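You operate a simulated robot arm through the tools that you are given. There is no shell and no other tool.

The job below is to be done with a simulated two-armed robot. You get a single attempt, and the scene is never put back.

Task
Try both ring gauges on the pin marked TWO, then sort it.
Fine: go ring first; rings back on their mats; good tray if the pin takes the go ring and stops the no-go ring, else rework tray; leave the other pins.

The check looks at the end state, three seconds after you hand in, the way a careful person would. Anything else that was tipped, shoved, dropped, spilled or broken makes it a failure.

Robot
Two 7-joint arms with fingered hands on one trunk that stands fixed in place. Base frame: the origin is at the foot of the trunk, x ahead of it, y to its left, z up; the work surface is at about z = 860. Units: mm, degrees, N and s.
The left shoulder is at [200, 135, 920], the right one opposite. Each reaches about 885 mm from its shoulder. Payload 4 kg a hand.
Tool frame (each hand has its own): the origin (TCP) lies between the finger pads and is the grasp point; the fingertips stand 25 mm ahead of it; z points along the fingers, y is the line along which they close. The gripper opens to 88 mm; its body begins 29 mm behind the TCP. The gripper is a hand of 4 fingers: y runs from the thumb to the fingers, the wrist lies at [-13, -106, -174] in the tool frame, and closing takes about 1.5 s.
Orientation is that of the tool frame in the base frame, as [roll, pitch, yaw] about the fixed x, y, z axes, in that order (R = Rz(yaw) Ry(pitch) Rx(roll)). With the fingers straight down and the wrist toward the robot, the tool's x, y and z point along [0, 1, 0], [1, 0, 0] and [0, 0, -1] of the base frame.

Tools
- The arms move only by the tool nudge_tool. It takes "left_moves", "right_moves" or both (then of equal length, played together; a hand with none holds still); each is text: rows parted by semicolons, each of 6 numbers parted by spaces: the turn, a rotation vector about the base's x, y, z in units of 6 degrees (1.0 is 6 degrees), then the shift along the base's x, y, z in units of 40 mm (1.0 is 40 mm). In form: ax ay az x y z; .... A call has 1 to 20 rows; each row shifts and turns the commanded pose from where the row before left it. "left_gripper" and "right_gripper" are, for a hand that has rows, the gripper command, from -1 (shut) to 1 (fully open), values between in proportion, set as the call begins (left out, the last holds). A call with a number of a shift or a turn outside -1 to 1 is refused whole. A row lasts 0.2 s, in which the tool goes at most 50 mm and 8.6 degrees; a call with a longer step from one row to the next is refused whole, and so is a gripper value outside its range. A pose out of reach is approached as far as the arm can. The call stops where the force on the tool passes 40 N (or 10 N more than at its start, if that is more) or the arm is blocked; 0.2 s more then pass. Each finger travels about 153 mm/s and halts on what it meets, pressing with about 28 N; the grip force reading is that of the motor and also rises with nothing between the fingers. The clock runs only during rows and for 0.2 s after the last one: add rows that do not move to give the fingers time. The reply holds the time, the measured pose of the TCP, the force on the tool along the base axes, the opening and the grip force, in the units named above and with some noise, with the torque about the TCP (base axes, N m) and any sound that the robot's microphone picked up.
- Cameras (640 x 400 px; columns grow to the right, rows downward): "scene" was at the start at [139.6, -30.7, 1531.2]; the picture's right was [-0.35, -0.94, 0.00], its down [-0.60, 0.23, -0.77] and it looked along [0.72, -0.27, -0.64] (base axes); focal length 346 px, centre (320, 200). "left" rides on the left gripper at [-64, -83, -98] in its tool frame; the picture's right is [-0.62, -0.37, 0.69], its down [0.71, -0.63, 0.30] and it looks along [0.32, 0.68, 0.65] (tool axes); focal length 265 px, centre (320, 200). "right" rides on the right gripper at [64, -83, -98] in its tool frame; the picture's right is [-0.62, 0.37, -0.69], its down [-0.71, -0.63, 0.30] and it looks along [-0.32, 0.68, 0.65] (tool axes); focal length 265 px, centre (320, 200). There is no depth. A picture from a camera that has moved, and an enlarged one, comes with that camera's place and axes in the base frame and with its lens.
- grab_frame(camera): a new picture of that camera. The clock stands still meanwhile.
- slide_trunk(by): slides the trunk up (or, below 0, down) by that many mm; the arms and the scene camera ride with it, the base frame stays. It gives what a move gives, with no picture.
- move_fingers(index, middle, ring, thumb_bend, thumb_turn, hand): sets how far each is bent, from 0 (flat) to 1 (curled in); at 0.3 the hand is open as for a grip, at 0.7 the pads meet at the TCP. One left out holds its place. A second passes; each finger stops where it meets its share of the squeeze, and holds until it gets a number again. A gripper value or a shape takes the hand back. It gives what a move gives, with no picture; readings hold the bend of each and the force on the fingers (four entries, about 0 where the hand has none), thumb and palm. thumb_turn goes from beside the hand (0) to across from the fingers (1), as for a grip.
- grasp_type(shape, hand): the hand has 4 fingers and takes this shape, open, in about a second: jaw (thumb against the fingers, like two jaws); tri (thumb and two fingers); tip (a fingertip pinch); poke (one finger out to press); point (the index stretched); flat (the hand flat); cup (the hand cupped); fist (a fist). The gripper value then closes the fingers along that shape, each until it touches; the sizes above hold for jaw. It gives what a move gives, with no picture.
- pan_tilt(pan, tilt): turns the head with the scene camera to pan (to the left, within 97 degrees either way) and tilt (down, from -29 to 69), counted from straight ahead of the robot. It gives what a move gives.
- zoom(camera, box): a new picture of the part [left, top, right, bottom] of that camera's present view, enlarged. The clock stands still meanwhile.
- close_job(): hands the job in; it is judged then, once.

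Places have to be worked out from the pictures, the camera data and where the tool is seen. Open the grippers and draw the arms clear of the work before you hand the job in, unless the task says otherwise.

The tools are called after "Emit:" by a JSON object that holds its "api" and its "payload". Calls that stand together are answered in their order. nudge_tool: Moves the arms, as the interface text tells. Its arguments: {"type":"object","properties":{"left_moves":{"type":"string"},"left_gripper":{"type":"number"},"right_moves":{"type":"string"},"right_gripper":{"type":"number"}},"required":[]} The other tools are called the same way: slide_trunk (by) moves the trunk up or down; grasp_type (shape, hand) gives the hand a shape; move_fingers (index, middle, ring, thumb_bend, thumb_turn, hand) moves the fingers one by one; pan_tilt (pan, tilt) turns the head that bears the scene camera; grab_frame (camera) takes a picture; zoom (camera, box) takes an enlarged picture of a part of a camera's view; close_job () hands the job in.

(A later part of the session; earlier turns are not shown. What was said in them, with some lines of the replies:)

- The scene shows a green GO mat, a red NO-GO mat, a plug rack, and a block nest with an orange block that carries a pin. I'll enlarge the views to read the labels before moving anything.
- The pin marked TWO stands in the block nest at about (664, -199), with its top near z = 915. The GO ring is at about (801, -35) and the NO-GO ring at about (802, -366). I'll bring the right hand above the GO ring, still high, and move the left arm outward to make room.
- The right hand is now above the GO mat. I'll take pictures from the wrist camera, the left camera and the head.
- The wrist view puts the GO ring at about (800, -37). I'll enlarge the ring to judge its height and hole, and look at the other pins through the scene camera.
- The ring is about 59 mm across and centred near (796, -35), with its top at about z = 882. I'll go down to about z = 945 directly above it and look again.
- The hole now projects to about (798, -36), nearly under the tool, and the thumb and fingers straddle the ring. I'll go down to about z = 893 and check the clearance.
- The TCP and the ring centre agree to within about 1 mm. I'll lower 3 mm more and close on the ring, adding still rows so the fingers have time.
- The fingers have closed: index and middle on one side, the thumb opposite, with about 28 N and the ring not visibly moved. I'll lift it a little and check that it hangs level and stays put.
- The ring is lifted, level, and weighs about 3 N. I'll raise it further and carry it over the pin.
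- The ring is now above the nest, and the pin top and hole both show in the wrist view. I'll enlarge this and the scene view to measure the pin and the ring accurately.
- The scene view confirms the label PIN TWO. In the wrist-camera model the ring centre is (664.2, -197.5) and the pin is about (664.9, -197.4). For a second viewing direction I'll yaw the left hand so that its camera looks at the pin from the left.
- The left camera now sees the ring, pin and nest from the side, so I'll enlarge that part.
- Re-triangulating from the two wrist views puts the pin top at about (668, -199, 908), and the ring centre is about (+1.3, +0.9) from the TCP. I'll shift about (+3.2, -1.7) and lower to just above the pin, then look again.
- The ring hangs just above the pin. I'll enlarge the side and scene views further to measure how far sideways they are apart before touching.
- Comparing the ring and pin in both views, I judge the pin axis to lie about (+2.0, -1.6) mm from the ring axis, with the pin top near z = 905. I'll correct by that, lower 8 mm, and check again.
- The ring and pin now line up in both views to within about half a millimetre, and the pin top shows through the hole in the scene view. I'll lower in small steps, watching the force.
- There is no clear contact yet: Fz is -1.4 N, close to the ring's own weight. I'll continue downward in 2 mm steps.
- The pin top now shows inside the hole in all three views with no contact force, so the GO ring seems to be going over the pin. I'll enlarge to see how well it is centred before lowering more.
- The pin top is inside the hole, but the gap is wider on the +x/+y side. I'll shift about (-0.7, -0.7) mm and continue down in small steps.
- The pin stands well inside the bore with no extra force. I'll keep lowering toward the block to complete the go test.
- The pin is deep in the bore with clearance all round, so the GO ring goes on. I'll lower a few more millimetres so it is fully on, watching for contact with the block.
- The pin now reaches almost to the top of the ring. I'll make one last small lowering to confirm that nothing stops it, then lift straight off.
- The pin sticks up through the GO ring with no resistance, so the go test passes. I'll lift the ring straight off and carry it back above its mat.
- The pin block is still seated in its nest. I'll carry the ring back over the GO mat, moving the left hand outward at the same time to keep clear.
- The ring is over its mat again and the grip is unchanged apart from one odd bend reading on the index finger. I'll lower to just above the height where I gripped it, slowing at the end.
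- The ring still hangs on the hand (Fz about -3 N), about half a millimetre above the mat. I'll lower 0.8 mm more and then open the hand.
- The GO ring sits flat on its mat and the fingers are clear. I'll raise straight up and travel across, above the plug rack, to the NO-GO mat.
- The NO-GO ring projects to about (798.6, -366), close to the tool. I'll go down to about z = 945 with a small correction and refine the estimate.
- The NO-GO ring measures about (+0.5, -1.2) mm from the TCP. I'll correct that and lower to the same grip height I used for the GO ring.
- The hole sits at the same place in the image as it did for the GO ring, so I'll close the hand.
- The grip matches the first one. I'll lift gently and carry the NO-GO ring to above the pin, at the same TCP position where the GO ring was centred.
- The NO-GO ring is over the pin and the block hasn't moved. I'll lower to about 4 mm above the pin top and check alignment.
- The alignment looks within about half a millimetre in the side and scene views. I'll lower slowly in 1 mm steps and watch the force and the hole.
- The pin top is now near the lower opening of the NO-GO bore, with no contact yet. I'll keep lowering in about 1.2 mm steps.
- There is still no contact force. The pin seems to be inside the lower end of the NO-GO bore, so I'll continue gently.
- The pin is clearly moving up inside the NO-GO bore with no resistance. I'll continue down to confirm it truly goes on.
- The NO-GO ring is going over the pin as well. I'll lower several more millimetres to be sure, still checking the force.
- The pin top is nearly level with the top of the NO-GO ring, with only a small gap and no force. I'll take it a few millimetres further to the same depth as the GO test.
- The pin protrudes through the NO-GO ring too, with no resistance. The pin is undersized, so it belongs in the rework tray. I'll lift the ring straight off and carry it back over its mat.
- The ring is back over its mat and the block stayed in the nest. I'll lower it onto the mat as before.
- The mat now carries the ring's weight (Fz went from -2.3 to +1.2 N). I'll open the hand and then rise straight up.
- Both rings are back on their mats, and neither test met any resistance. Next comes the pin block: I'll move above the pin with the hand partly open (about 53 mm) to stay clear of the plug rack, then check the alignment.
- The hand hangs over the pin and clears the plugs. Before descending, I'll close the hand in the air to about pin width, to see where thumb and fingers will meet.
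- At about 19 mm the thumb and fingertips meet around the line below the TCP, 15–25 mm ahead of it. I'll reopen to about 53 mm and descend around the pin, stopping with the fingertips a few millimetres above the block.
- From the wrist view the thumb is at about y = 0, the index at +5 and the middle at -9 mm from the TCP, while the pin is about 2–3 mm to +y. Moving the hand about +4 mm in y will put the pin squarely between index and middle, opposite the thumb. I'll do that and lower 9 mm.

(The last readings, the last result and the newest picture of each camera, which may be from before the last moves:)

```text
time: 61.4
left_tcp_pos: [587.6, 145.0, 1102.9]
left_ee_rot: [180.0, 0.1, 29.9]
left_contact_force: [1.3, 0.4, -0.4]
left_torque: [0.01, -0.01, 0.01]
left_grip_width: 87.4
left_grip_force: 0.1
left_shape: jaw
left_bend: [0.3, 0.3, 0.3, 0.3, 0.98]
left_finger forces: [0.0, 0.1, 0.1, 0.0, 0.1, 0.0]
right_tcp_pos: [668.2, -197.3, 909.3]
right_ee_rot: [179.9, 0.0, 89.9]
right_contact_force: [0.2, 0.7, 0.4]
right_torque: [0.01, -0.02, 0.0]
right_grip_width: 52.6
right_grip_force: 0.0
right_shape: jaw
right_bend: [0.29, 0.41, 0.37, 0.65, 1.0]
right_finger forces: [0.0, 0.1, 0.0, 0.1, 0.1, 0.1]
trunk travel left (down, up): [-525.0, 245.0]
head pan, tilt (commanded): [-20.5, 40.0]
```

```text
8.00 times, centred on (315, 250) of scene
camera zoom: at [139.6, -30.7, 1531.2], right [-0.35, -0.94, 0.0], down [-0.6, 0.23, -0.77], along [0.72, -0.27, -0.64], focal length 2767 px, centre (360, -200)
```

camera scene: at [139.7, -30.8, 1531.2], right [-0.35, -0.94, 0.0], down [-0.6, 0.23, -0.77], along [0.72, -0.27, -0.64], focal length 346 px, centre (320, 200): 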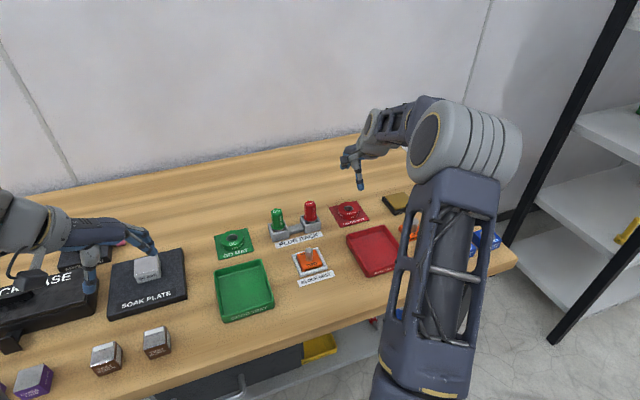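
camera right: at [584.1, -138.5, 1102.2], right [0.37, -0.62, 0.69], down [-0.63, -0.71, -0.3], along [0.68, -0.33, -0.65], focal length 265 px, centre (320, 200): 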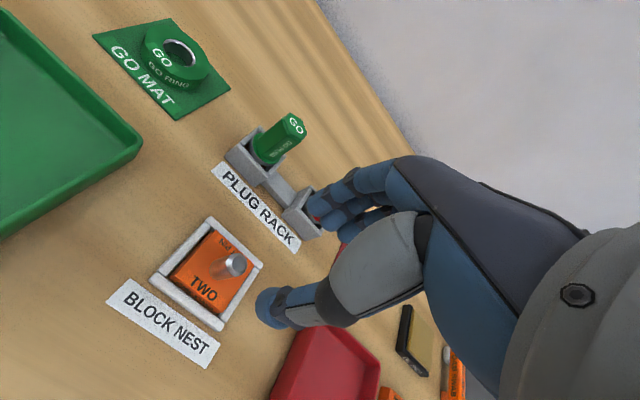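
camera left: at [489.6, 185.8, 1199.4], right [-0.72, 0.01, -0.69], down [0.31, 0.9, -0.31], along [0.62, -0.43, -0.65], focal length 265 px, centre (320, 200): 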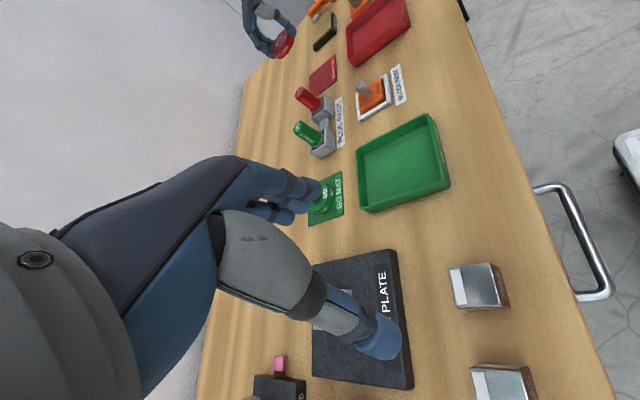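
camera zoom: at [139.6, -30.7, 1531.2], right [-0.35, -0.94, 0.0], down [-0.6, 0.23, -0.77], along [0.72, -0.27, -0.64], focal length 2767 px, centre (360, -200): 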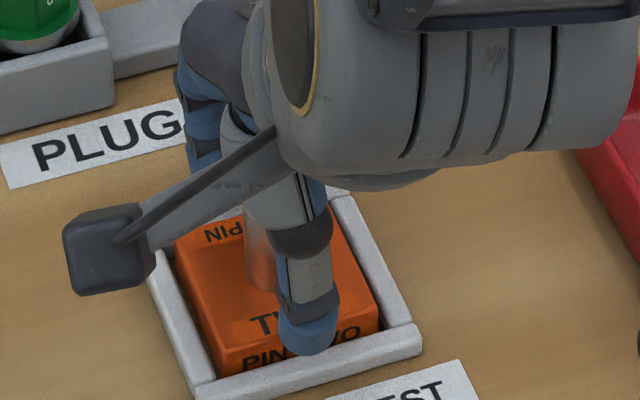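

The pin now lies on the line from the thumb to the middle of index and middle finger. I'll close the hand on the pin.

Emit:
{"api": "nudge_tool", "payload": {"right_moves": "0 0 0 0 0 0; 0 0 0 0 0 0; 0 0 0 0 0 0; 0 0 0 0 0 0; 0 0 0 0 0 0; 0 0 0 0 0 0; 0 0 0 0 0 0; 0 0 0 0 0 0; 0 0 0 0 0 0", "right_gripper": -1}}

Emit:
{"api": "zoom", "payload": {"camera": "right", "box": [200, 160, 380, 330]}}

Emit:
{"api": "zoom", "payload": {"camera": "left", "box": [325, 50, 395, 110]}}

Emit:
{"api": "zoom", "payload": {"camera": "scene", "box": [285, 225, 345, 275]}}

```text
time: 63.4
left_tcp_pos: [588.3, 145.6, 1101.7]
left_ee_rot: [179.9, 0.1, 29.9]
left_contact_force: [1.0, -0.6, -0.8]
left_torque: [-0.01, 0.02, 0.02]
left_grip_width: 87.5
left_grip_force: 0.0
left_shape: jaw
left_bend: [0.3, 0.3, 0.3, 0.3, 0.98]
left_finger forces: [0.1, 0.0, 0.0, 0.0, 0.0, 0.0]
right_tcp_pos: [668.4, -197.0, 910.8]
right_ee_rot: [180.0, 0.1, 90.0]
right_contact_force: [-0.2, 0.5, -0.9]
right_torque: [0.01, -0.05, -0.01]
right_grip_width: 9.4
right_grip_force: 28.0
right_shape: jaw
right_bend: [0.72, 0.62, 0.7, 0.74, 1.0]
right_finger forces: [12.2, 11.2, 0.1, 0.0, 22.0, 0.0]
trunk travel left (down, up): [-525.0, 245.0]
head pan, tilt (commanded): [-20.5, 40.0]
```

```text
2.35 times, centred on (290, 245) of right
camera zoom: at [585.2, -134.2, 1009.2], right [0.37, -0.62, 0.69], down [-0.63, -0.71, -0.3], along [0.68, -0.32, -0.65], focal length 624 px, centre (391, 94)
```

zoom: 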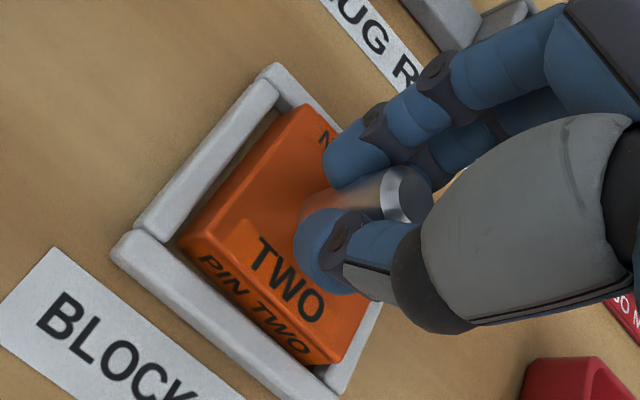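

```text
6.67 times, centred on (360, 80) of left
camera zoom: at [489.6, 185.8, 1199.4], right [-0.72, 0.01, -0.69], down [0.31, 0.9, -0.31], along [0.62, -0.43, -0.65], focal length 1769 px, centre (53, 1000)
```

zoom: 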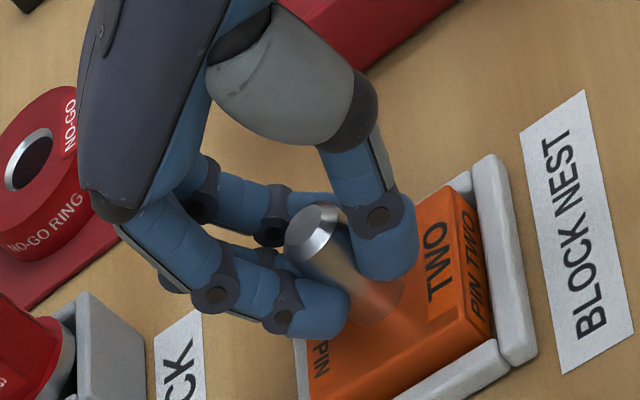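

```text
8.00 times, centred on (315, 250) of scene
camera zoom: at [139.7, -30.7, 1531.2], right [-0.35, -0.94, 0.0], down [-0.6, 0.23, -0.77], along [0.72, -0.27, -0.64], focal length 2767 px, centre (360, -200)
```

zoom: 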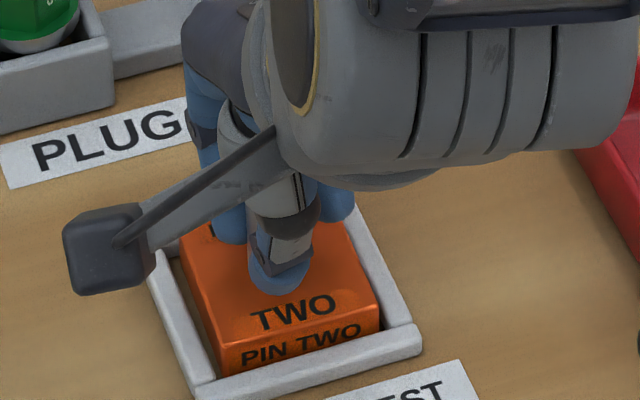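

It's a balanced three-point grip (index 12 N, middle 11 N, thumb 22 N), with the block shifted slightly inside the nest. I'll lift slowly and check it comes out level.

Emit:
{"api": "nudge_tool", "payload": {"right_moves": "0 0 0 0 0 0.05; 0 0 0 0 0 0.1; 0 0 0 0 0 0.15; 0 0 0 0 0 0.2; 0 0 0 0 0 0"}}

Emit:
{"api": "zoom", "payload": {"camera": "right", "box": [180, 140, 400, 350]}}

Emit:
{"api": "zoom", "payload": {"camera": "left", "box": [315, 40, 405, 115]}}

Emit:
{"api": "zoom", "payload": {"camera": "scene", "box": [275, 215, 355, 280]}}

```text
time: 64.6
left_tcp_pos: [587.6, 144.0, 1101.4]
left_ee_rot: [-180.0, 0.1, 30.0]
left_contact_force: [-0.9, -0.2, -0.1]
left_torque: [-0.01, 0.02, 0.01]
left_grip_width: 87.7
left_grip_force: 0.0
left_shape: jaw
left_bend: [0.3, 0.3, 0.3, 0.3, 0.98]
left_finger forces: [0.1, 0.0, 0.0, 0.0, 0.0, 0.0]
right_tcp_pos: [668.0, -197.5, 929.4]
right_ee_rot: [-180.0, -0.1, 89.9]
right_contact_force: [-0.1, -1.3, -4.0]
right_torque: [0.03, 0.03, -0.03]
right_grip_width: 9.3
right_grip_force: 28.0
right_shape: jaw
right_bend: [0.72, 0.62, 0.7, 0.75, 1.0]
right_finger forces: [12.9, 10.8, 0.0, 0.0, 21.6, 0.0]
trunk travel left (down, up): [-525.0, 245.0]
head pan, tilt (commanded): [-20.5, 40.0]
```

```text
1.90 times, centred on (290, 245) of right
camera zoom: at [584.8, -133.8, 1028.9], right [0.37, -0.62, 0.69], down [-0.63, -0.71, -0.3], along [0.68, -0.32, -0.65], focal length 506 px, centre (377, 114)
```

zoom: 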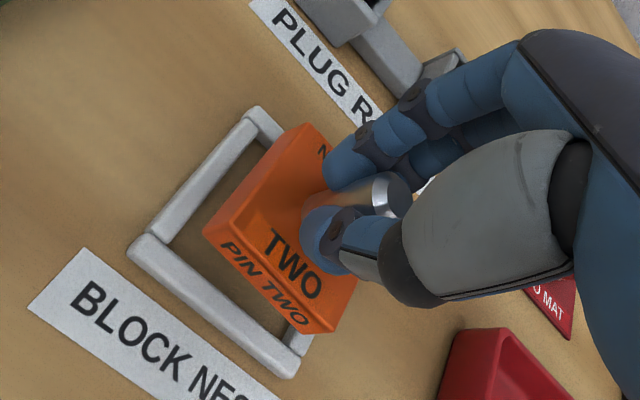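

```text
5.33 times, centred on (360, 78) of left
camera zoom: at [489.7, 185.8, 1199.3], right [-0.72, 0.01, -0.69], down [0.31, 0.9, -0.31], along [0.62, -0.43, -0.65], focal length 1416 px, centre (107, 853)
```

zoom: 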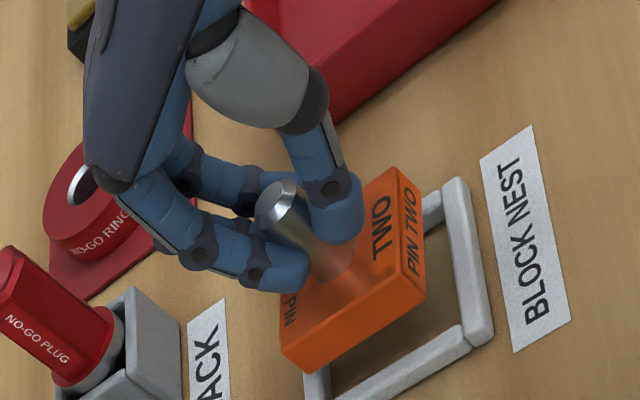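

```text
6.15 times, centred on (315, 248) of scene
camera zoom: at [139.8, -30.8, 1531.2], right [-0.35, -0.94, 0.0], down [-0.6, 0.23, -0.77], along [0.72, -0.27, -0.64], focal length 2128 px, centre (351, -92)
```

zoom: 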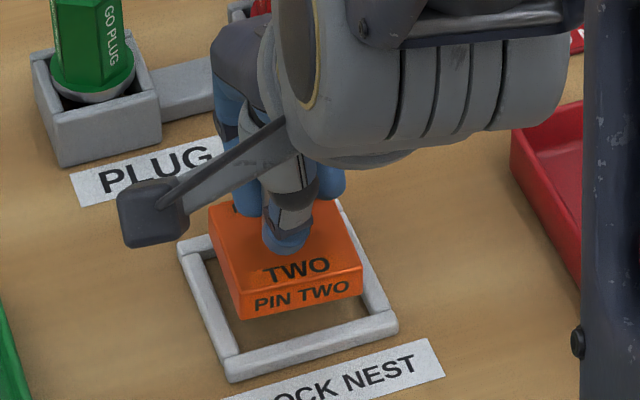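

The block is out of the nest and level, about 4 N in weight. I'll raise it clear of everything and carry it across toward the rework tray.

Emit:
{"api": "nudge_tool", "payload": {"right_moves": "0 0 0 0 0 0.3; 0 0 0 0 0 0.4; 0 0 0 0 0 0.4; 0 0 0 0 0 0.4; 0 0 0 -0.1 -0.6 0; 0 0 0 -0.15 -0.75 0; 0 0 0 -0.15 -0.75 0; 0 0 0 -0.15 -0.75 0; 0 0 0 -0.15 -0.75 0; 0 0 0 -0.08 -0.6 0; 0 0 0 0 0 0; 0 0 0 0 0 0"}}

Emit:
{"api": "grab_frame", "payload": {"camera": "right"}}

Emit:
{"api": "grab_frame", "payload": {"camera": "left"}}

Emit:
{"api": "grab_frame", "payload": {"camera": "scene"}}

```text
time: 67.2
left_tcp_pos: [587.8, 144.7, 1101.4]
left_ee_rot: [-180.0, 0.1, 29.9]
left_contact_force: [-0.1, 0.2, 0.7]
left_torque: [0.01, 0.0, 0.03]
left_grip_width: 87.5
left_grip_force: 0.1
left_shape: jaw
left_bend: [0.3, 0.3, 0.3, 0.3, 0.98]
left_finger forces: [0.0, 0.0, 0.1, 0.1, 0.1, 0.0]
right_tcp_pos: [636.4, -365.7, 989.9]
right_ee_rot: [179.9, 0.0, 90.0]
right_contact_force: [1.0, -0.3, -4.4]
right_torque: [0.04, 0.06, 0.02]
right_grip_width: 9.0
right_grip_force: 27.7
right_shape: jaw
right_bend: [0.72, 0.62, 0.7, 0.75, 1.0]
right_finger forces: [12.8, 11.2, 0.1, 0.0, 21.3, 0.0]
trunk travel left (down, up): [-525.0, 245.0]
head pan, tilt (commanded): [-20.5, 40.0]
```

```text
taken
camera right: at [553.9, -302.5, 1089.2], right [0.37, -0.62, 0.69], down [-0.63, -0.71, -0.3], along [0.68, -0.32, -0.65], focal length 265 px, centre (320, 200)
```

right: 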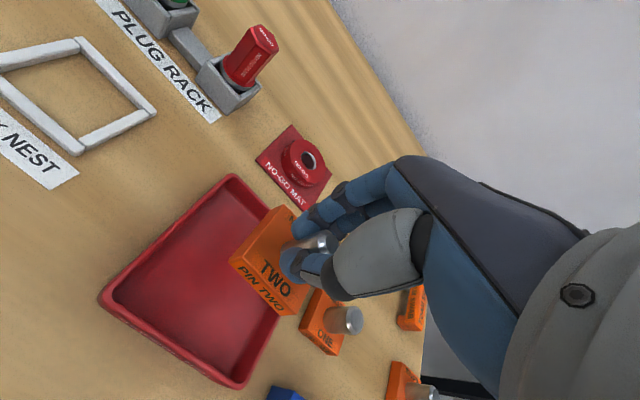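

```text
taken
camera left: at [489.7, 185.7, 1199.3], right [-0.72, 0.01, -0.69], down [0.31, 0.9, -0.31], along [0.62, -0.43, -0.65], focal length 265 px, centre (320, 200)
```

left: 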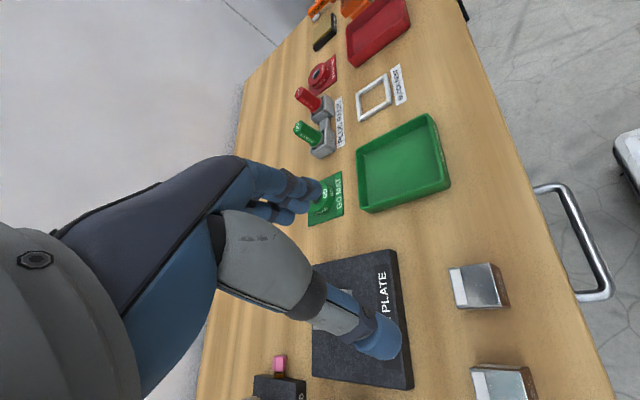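

```text
taken
camera scene: at [139.7, -30.8, 1531.2], right [-0.35, -0.94, 0.0], down [-0.6, 0.23, -0.77], along [0.72, -0.27, -0.64], focal length 346 px, centre (320, 200)
```

scene: 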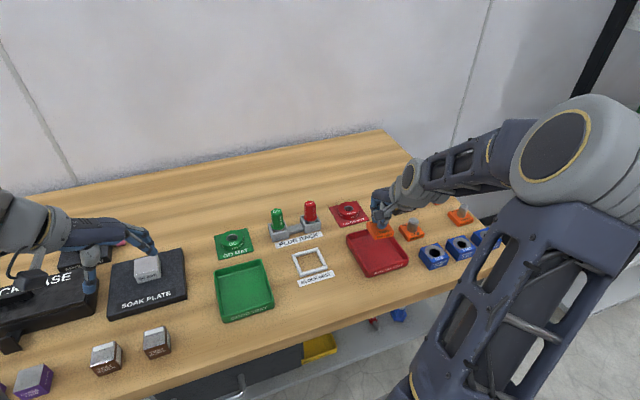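

The tray rim spans about x 576–702 and y -315 to -424, so the pin is nearly over its centre. I'll shift 2 mm and lower most of the way.

Emit:
{"api": "nudge_tool", "payload": {"right_moves": "0 0 0 0 -0.05 -0.4; 0 0 0 0 0 -0.5; 0 0 0 0 0 -0.4; 0 0 0 0 0 -0.3; 0 0 0 0 0 -0.1; 0 0 0 0 0 0"}}

Emit:
{"api": "grab_frame", "payload": {"camera": "right"}}

Emit:
{"api": "zoom", "payload": {"camera": "scene", "box": [320, 180, 480, 290]}}

```text
time: 68.6
left_tcp_pos: [588.1, 144.8, 1100.7]
left_ee_rot: [-179.9, 0.1, 29.9]
left_contact_force: [0.5, -0.1, -0.6]
left_torque: [-0.01, 0.0, 0.04]
left_grip_width: 87.7
left_grip_force: 0.0
left_shape: jaw
left_bend: [0.3, 0.3, 0.3, 0.3, 0.98]
left_finger forces: [0.0, 0.0, 0.0, 0.0, 0.0, 0.1]
right_tcp_pos: [636.2, -367.6, 921.6]
right_ee_rot: [180.0, 0.0, 90.0]
right_contact_force: [-1.0, 0.3, -4.3]
right_torque: [-0.01, 0.01, 0.01]
right_grip_width: 9.1
right_grip_force: 27.9
right_shape: jaw
right_bend: [0.72, 0.62, 0.7, 0.75, 1.0]
right_finger forces: [13.0, 11.3, 0.0, 0.0, 21.3, 0.0]
trunk travel left (down, up): [-525.0, 245.0]
head pan, tilt (commanded): [-20.5, 40.0]
```

```text
taken
camera right: at [553.9, -304.6, 1020.8], right [0.37, -0.62, 0.69], down [-0.63, -0.71, -0.3], along [0.68, -0.32, -0.65], focal length 265 px, centre (320, 200)
```

right: 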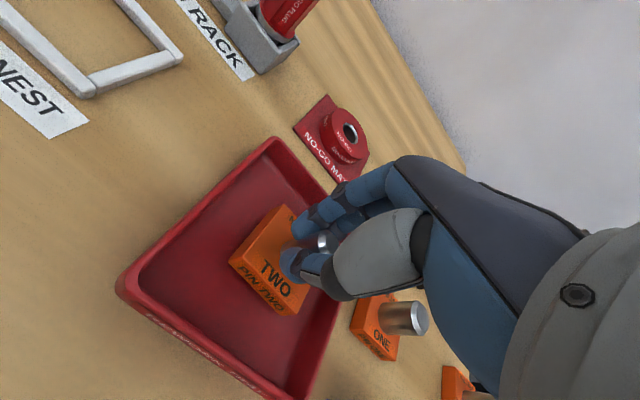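

```text
3.64 times, centred on (400, 235) of scene
camera zoom: at [139.7, -30.8, 1531.2], right [-0.35, -0.94, 0.0], down [-0.6, 0.23, -0.77], along [0.72, -0.27, -0.64], focal length 1258 px, centre (29, 73)
```

zoom: 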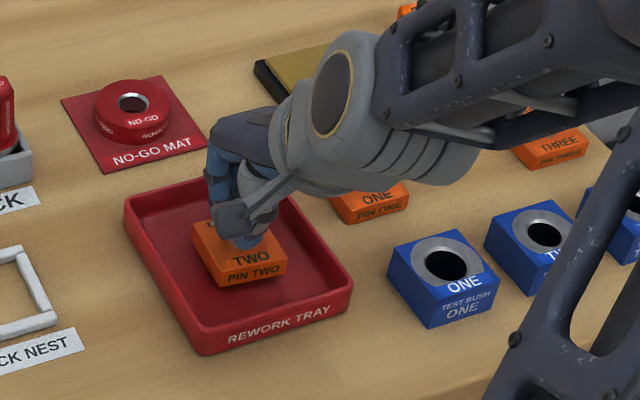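

The block hangs over the middle of the rework tray, just above the floor. I'll lower in small steps until the weight comes off the hand.

Emit:
{"api": "nudge_tool", "payload": {"right_moves": "0 0 0 0 0 -0.05; 0 0 0 0 0 -0.05; 0 0 0 0 0 -0.04; 0 0 0 0 0 0"}}

Emit:
{"api": "nudge_tool", "payload": {"right_moves": "0 0 0 0 0 -0.03; 0 0 0 0 0 -0.02; 0 0 0 0 0 0"}}

```text
time: 69.6
left_tcp_pos: [588.2, 144.9, 1101.3]
left_ee_rot: [-180.0, 0.1, 29.9]
left_contact_force: [-0.4, -1.1, -0.3]
left_torque: [0.02, 0.02, -0.01]
left_grip_width: 87.7
left_grip_force: 0.0
left_shape: jaw
left_bend: [0.3, 0.3, 0.3, 0.3, 0.98]
left_finger forces: [0.0, 0.1, 0.0, 0.1, 0.0, 0.1]
right_tcp_pos: [637.6, -367.7, 917.6]
right_ee_rot: [-180.0, 0.0, 90.0]
right_contact_force: [-0.1, 0.7, -1.4]
right_torque: [0.03, 0.0, -0.01]
right_grip_width: 9.1
right_grip_force: 28.0
right_shape: jaw
right_bend: [0.72, 0.62, 0.7, 0.75, 1.0]
right_finger forces: [12.8, 11.4, 0.0, 0.0, 21.8, 0.1]
trunk travel left (down, up): [-525.0, 245.0]
head pan, tilt (commanded): [-20.5, 40.0]
```

```text
time: 70.4
left_tcp_pos: [587.7, 145.0, 1101.4]
left_ee_rot: [179.9, 0.0, 29.9]
left_contact_force: [0.4, 0.4, 0.0]
left_torque: [0.01, -0.03, 0.05]
left_grip_width: 87.5
left_grip_force: 0.0
left_shape: jaw
left_bend: [0.3, 0.3, 0.3, 0.3, 0.98]
left_finger forces: [0.1, 0.0, 0.0, 0.0, 0.0, 0.1]
right_tcp_pos: [638.2, -367.2, 914.0]
right_ee_rot: [-180.0, 0.1, 90.0]
right_contact_force: [-1.7, 1.2, 2.0]
right_torque: [0.0, -0.03, 0.01]
right_grip_width: 9.2
right_grip_force: 27.6
right_shape: jaw
right_bend: [0.72, 0.62, 0.7, 0.75, 1.0]
right_finger forces: [13.1, 11.8, 0.0, 0.0, 23.8, 0.0]
trunk travel left (down, up): [-525.0, 245.0]
head pan, tilt (commanded): [-20.5, 40.0]
```

The force went from -4.3 to +2.0 N, so the block is resting on the tray floor. I'll check that it sits flat before opening.

Emit:
{"api": "zoom", "payload": {"camera": "right", "box": [180, 150, 400, 350]}}

Emit:
{"api": "zoom", "payload": {"camera": "scene", "box": [340, 200, 430, 275]}}

```text
2.00 times, centred on (290, 250) of right
camera zoom: at [553.9, -304.4, 1013.8], right [0.37, -0.62, 0.69], down [-0.63, -0.71, -0.3], along [0.68, -0.33, -0.65], focal length 531 px, centre (380, 100)
```

zoom: 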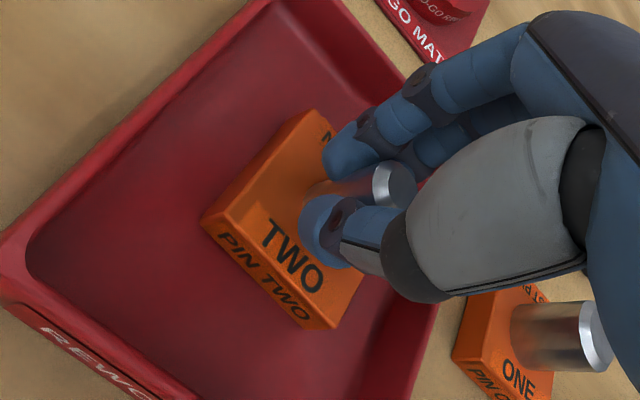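

```text
5.33 times, centred on (385, 238) of scene
camera zoom: at [139.5, -30.7, 1531.2], right [-0.35, -0.94, 0.0], down [-0.6, 0.23, -0.77], along [0.72, -0.27, -0.64], focal length 1845 px, centre (-27, 0)
```

zoom: 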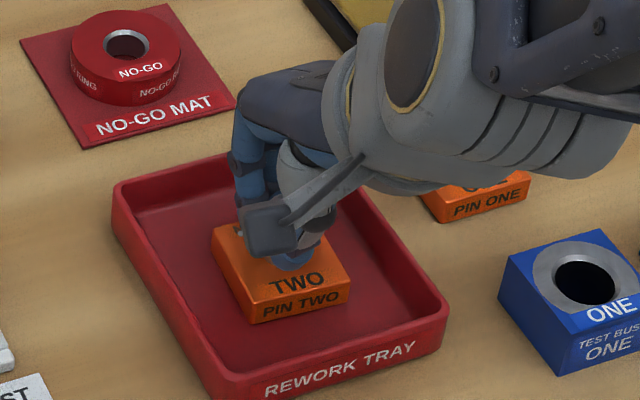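

The block sits flat in the tray. I'll open to about 53 mm so the fingers stay inside the tray walls, then rise straight up.

Emit:
{"api": "nudge_tool", "payload": {"right_moves": "0 0 0 0 0 0; 0 0 0 0 0 0; 0 0 0 0 0 0; 0 0 0 0 0 0; 0 0 0 0 0 0; 0 0 0 0 0 0", "right_gripper": 0.2}}

Emit:
{"api": "zoom", "payload": {"camera": "right", "box": [180, 150, 400, 350]}}

```text
time: 71.8
left_tcp_pos: [587.4, 144.6, 1101.3]
left_ee_rot: [180.0, 0.0, 29.9]
left_contact_force: [0.0, -0.5, 0.0]
left_torque: [-0.02, -0.03, 0.02]
left_grip_width: 87.5
left_grip_force: 0.0
left_shape: jaw
left_bend: [0.3, 0.3, 0.3, 0.3, 0.98]
left_finger forces: [0.0, 0.0, 0.0, 0.0, 0.0, 0.0]
right_tcp_pos: [638.4, -367.5, 914.1]
right_ee_rot: [-180.0, -0.1, 89.9]
right_contact_force: [0.0, 0.4, -0.1]
right_torque: [-0.02, 0.02, -0.03]
right_grip_width: 52.2
right_grip_force: 0.0
right_shape: jaw
right_bend: [0.29, 0.41, 0.37, 0.65, 1.0]
right_finger forces: [0.0, 0.1, 0.0, 0.1, 0.1, 0.1]
trunk travel left (down, up): [-525.0, 245.0]
head pan, tilt (commanded): [-20.5, 40.0]
```

```text
2.00 times, centred on (290, 250) of right
camera zoom: at [553.9, -304.4, 1013.8], right [0.37, -0.62, 0.69], down [-0.63, -0.71, -0.3], along [0.68, -0.33, -0.65], focal length 531 px, centre (380, 100)
```

zoom: 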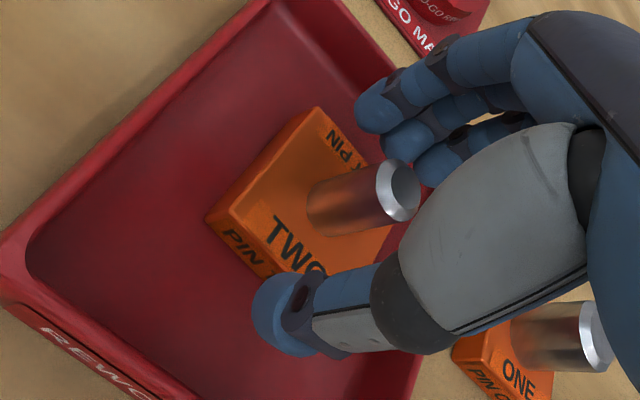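

The pin block stands free in the tray and the fingers are clear of it. I'll rise straight up, then draw the arm back toward its starting place with the hand open.

Emit:
{"api": "nudge_tool", "payload": {"right_moves": "0 0 0 0 0 0.2; 0 0 0 0 0 0.4; 0 0 0 0 0 0.7; 0 0 0 0 0 0.9; 0 0 0 0 0 0.9; 0 0 0 0 0 0.9"}}

Emit:
{"api": "nudge_tool", "payload": {"right_moves": "0 0 0 -0.7 0.2 0.5; 0 0 0 -0.7 0.2 0.5; 0 0 0 -0.7 0.2 0.5; 0 0 0 -0.7 0.2 0.5; 0 0 0 -0.6 0.1 0.5; 0 0 0 0 0 0; 0 0 0 0 0 0", "right_gripper": 1}}

Emit:
{"api": "grab_frame", "payload": {"camera": "right"}}

Emit:
{"api": "grab_frame", "payload": {"camera": "scene"}}

```text
time: 73.2
left_tcp_pos: [588.0, 144.6, 1101.2]
left_ee_rot: [-180.0, 0.0, 30.0]
left_contact_force: [-0.6, 0.4, 0.2]
left_torque: [0.01, 0.0, 0.03]
left_grip_width: 87.7
left_grip_force: 0.2
left_shape: jaw
left_bend: [0.3, 0.3, 0.3, 0.3, 0.98]
left_finger forces: [0.0, 0.0, 0.0, 0.0, 0.0, 0.1]
right_tcp_pos: [637.3, -368.9, 1074.6]
right_ee_rot: [180.0, 0.0, 90.1]
right_contact_force: [-0.2, 0.0, 0.0]
right_torque: [0.0, 0.0, -0.02]
right_grip_width: 52.4
right_grip_force: 0.0
right_shape: jaw
right_bend: [0.29, 0.41, 0.37, 0.65, 1.0]
right_finger forces: [0.2, 0.1, 0.0, 0.1, 0.0, 0.1]
trunk travel left (down, up): [-525.0, 245.0]
head pan, tilt (commanded): [-20.5, 40.0]
```

```text
time: 74.8
left_tcp_pos: [587.2, 145.3, 1101.0]
left_ee_rot: [179.9, 0.1, 29.9]
left_contact_force: [0.1, -0.4, 0.6]
left_torque: [0.01, 0.03, -0.01]
left_grip_width: 87.6
left_grip_force: 0.0
left_shape: jaw
left_bend: [0.3, 0.3, 0.3, 0.3, 0.98]
left_finger forces: [0.0, 0.1, 0.1, 0.0, 0.0, 0.0]
right_tcp_pos: [501.3, -331.8, 1174.7]
right_ee_rot: [179.9, -0.1, 90.0]
right_contact_force: [-0.2, 0.1, -0.1]
right_torque: [0.01, -0.02, 0.01]
right_grip_width: 87.9
right_grip_force: 0.1
right_shape: jaw
right_bend: [0.3, 0.3, 0.3, 0.3, 0.98]
right_finger forces: [0.0, 0.0, 0.1, 0.0, 0.0, 0.0]
right hand out of reach, approached as far as the arm can: row 3
trunk travel left (down, up): [-525.0, 245.0]
head pan, tilt (commanded): [-20.5, 40.0]
```

```text
taken
camera right: at [417.6, -268.4, 1274.1], right [0.37, -0.62, 0.69], down [-0.63, -0.71, -0.3], along [0.68, -0.32, -0.65], focal length 265 px, centre (320, 200)
```

right: 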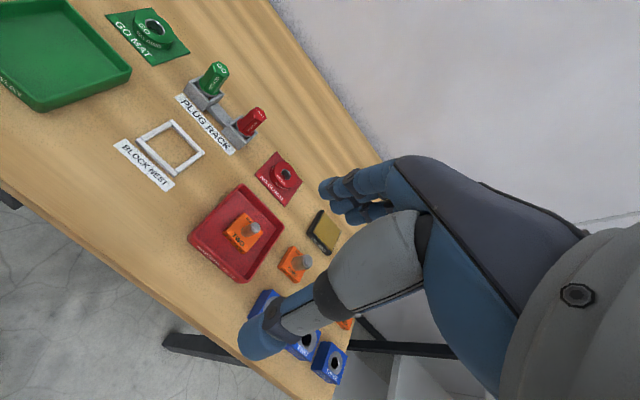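

```text
taken
camera scene: at [139.6, -30.7, 1531.2], right [-0.35, -0.94, 0.0], down [-0.6, 0.23, -0.77], along [0.72, -0.27, -0.64], focal length 346 px, centre (320, 200)
```

scene: 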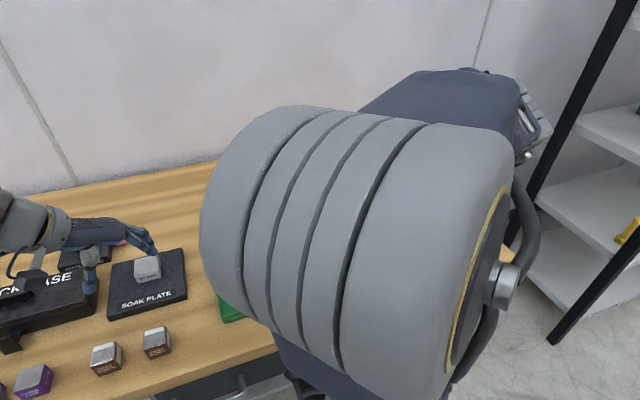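

The pin is in the rework tray, both rings are on their mats, and the nest, plugs and other pins look untouched. I'll return the left hand to its upright starting attitude and enlarge the final state to check.

Emit:
{"api": "nudge_tool", "payload": {"left_moves": "0 0 1 0 0 0.1; 0 0 1 0 0 0.1; 0 0 1 0 0 0.1; 0 0 1 0 0 0.1; 0 0 1 0 0 0.1; 0 0 1 0 0 0.1; 0 0 1 0 0 0.1; 0 0 1 0 0 0.1; 0 0 1 0 0 0.1; 0 0 1 0 0 0.1; 0 0 0 0 0 0", "left_gripper": 1}}

Emit:
{"api": "zoom", "payload": {"camera": "right", "box": [100, 0, 360, 200]}}

Emit:
{"api": "zoom", "payload": {"camera": "right", "box": [170, 150, 370, 390]}}

Emit:
{"api": "grab_frame", "payload": {"camera": "left"}}

```text
time: 77.2
left_tcp_pos: [586.8, 144.0, 1142.0]
left_ee_rot: [180.0, 0.0, 90.0]
left_contact_force: [-0.3, -0.4, 0.7]
left_torque: [0.0, 0.02, 0.0]
left_grip_width: 87.3
left_grip_force: 0.1
left_shape: jaw
left_bend: [0.3, 0.3, 0.3, 0.3, 0.98]
left_finger forces: [0.0, 0.0, 0.1, 0.0, 0.1, 0.0]
right_tcp_pos: [501.5, -332.4, 1174.9]
right_ee_rot: [-179.9, 0.0, 90.0]
right_contact_force: [0.5, -0.4, 0.1]
right_torque: [-0.01, 0.01, 0.03]
right_grip_width: 87.5
right_grip_force: 0.0
right_shape: jaw
right_bend: [0.3, 0.3, 0.3, 0.3, 0.98]
right_finger forces: [0.1, 0.0, 0.1, 0.1, 0.0, 0.1]
trunk travel left (down, up): [-525.0, 245.0]
head pan, tilt (commanded): [-20.5, 40.0]
```

```text
2.00 times, centred on (230, 100) of right
camera zoom: at [417.7, -268.6, 1274.0], right [0.37, -0.62, 0.69], down [-0.63, -0.71, -0.3], along [0.68, -0.32, -0.65], focal length 531 px, centre (500, 400)
```

zoom: 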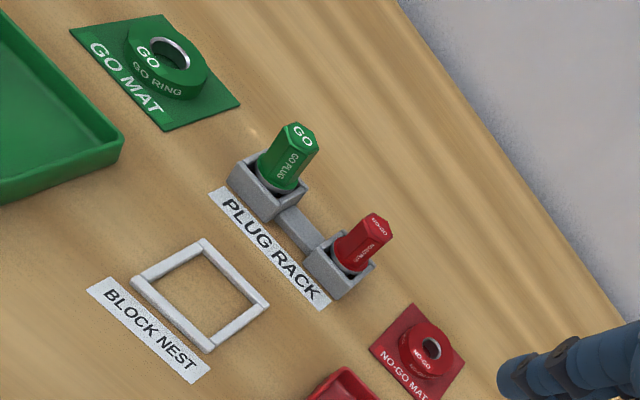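

```text
1.67 times, centred on (270, 270) of right
camera zoom: at [417.7, -268.6, 1274.0], right [0.37, -0.62, 0.69], down [-0.63, -0.71, -0.3], along [0.68, -0.32, -0.65], focal length 442 px, centre (403, 83)
```

zoom: 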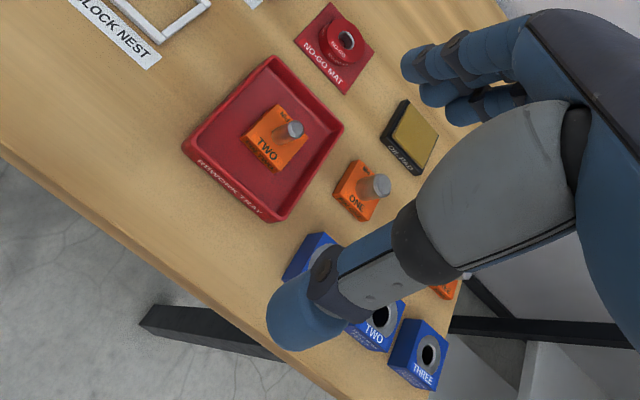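

```text
taken
camera left: at [502.9, 81.1, 1239.4], right [-0.37, -0.62, -0.69], down [-0.63, 0.71, -0.3], along [0.68, 0.32, -0.65], focal length 265 px, centre (320, 200)
```

left: 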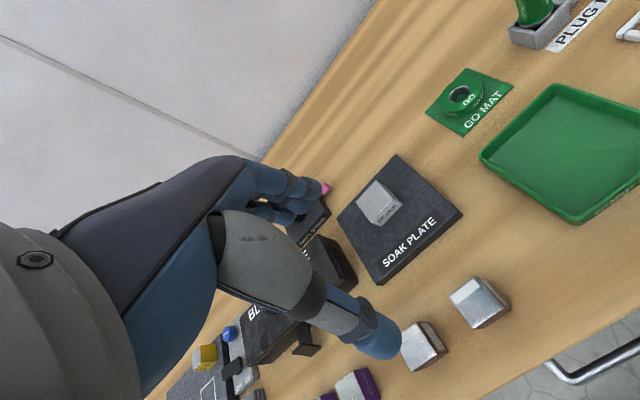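

The final views show both rings flat on their own mats and pin TWO upright in the rework tray. The other pins, plugs and nest are undisturbed, and both arms are clear with open hands. I'm handing in now.

Emit:
{"api": "close_job", "payload": {}}

```text
The job is handed in.
```

I tried both ring gauges on pin TWO, go ring first, and put the pin in the rework tray.

- **Go ring:** it slid fully over the pin with no resistance, so the pin takes it.
- **No-go ring:** it also slid fully over the pin with no resistance, when it should have stopped. The pin is undersized, so it went to the rework tray.

Both rings are back on their own mats, and pin TWO stands upright in the middle of the rework tray. In the last pictures the other pins, the plugs and the empty nest look undisturbed. Both hands are open and clear of the work.
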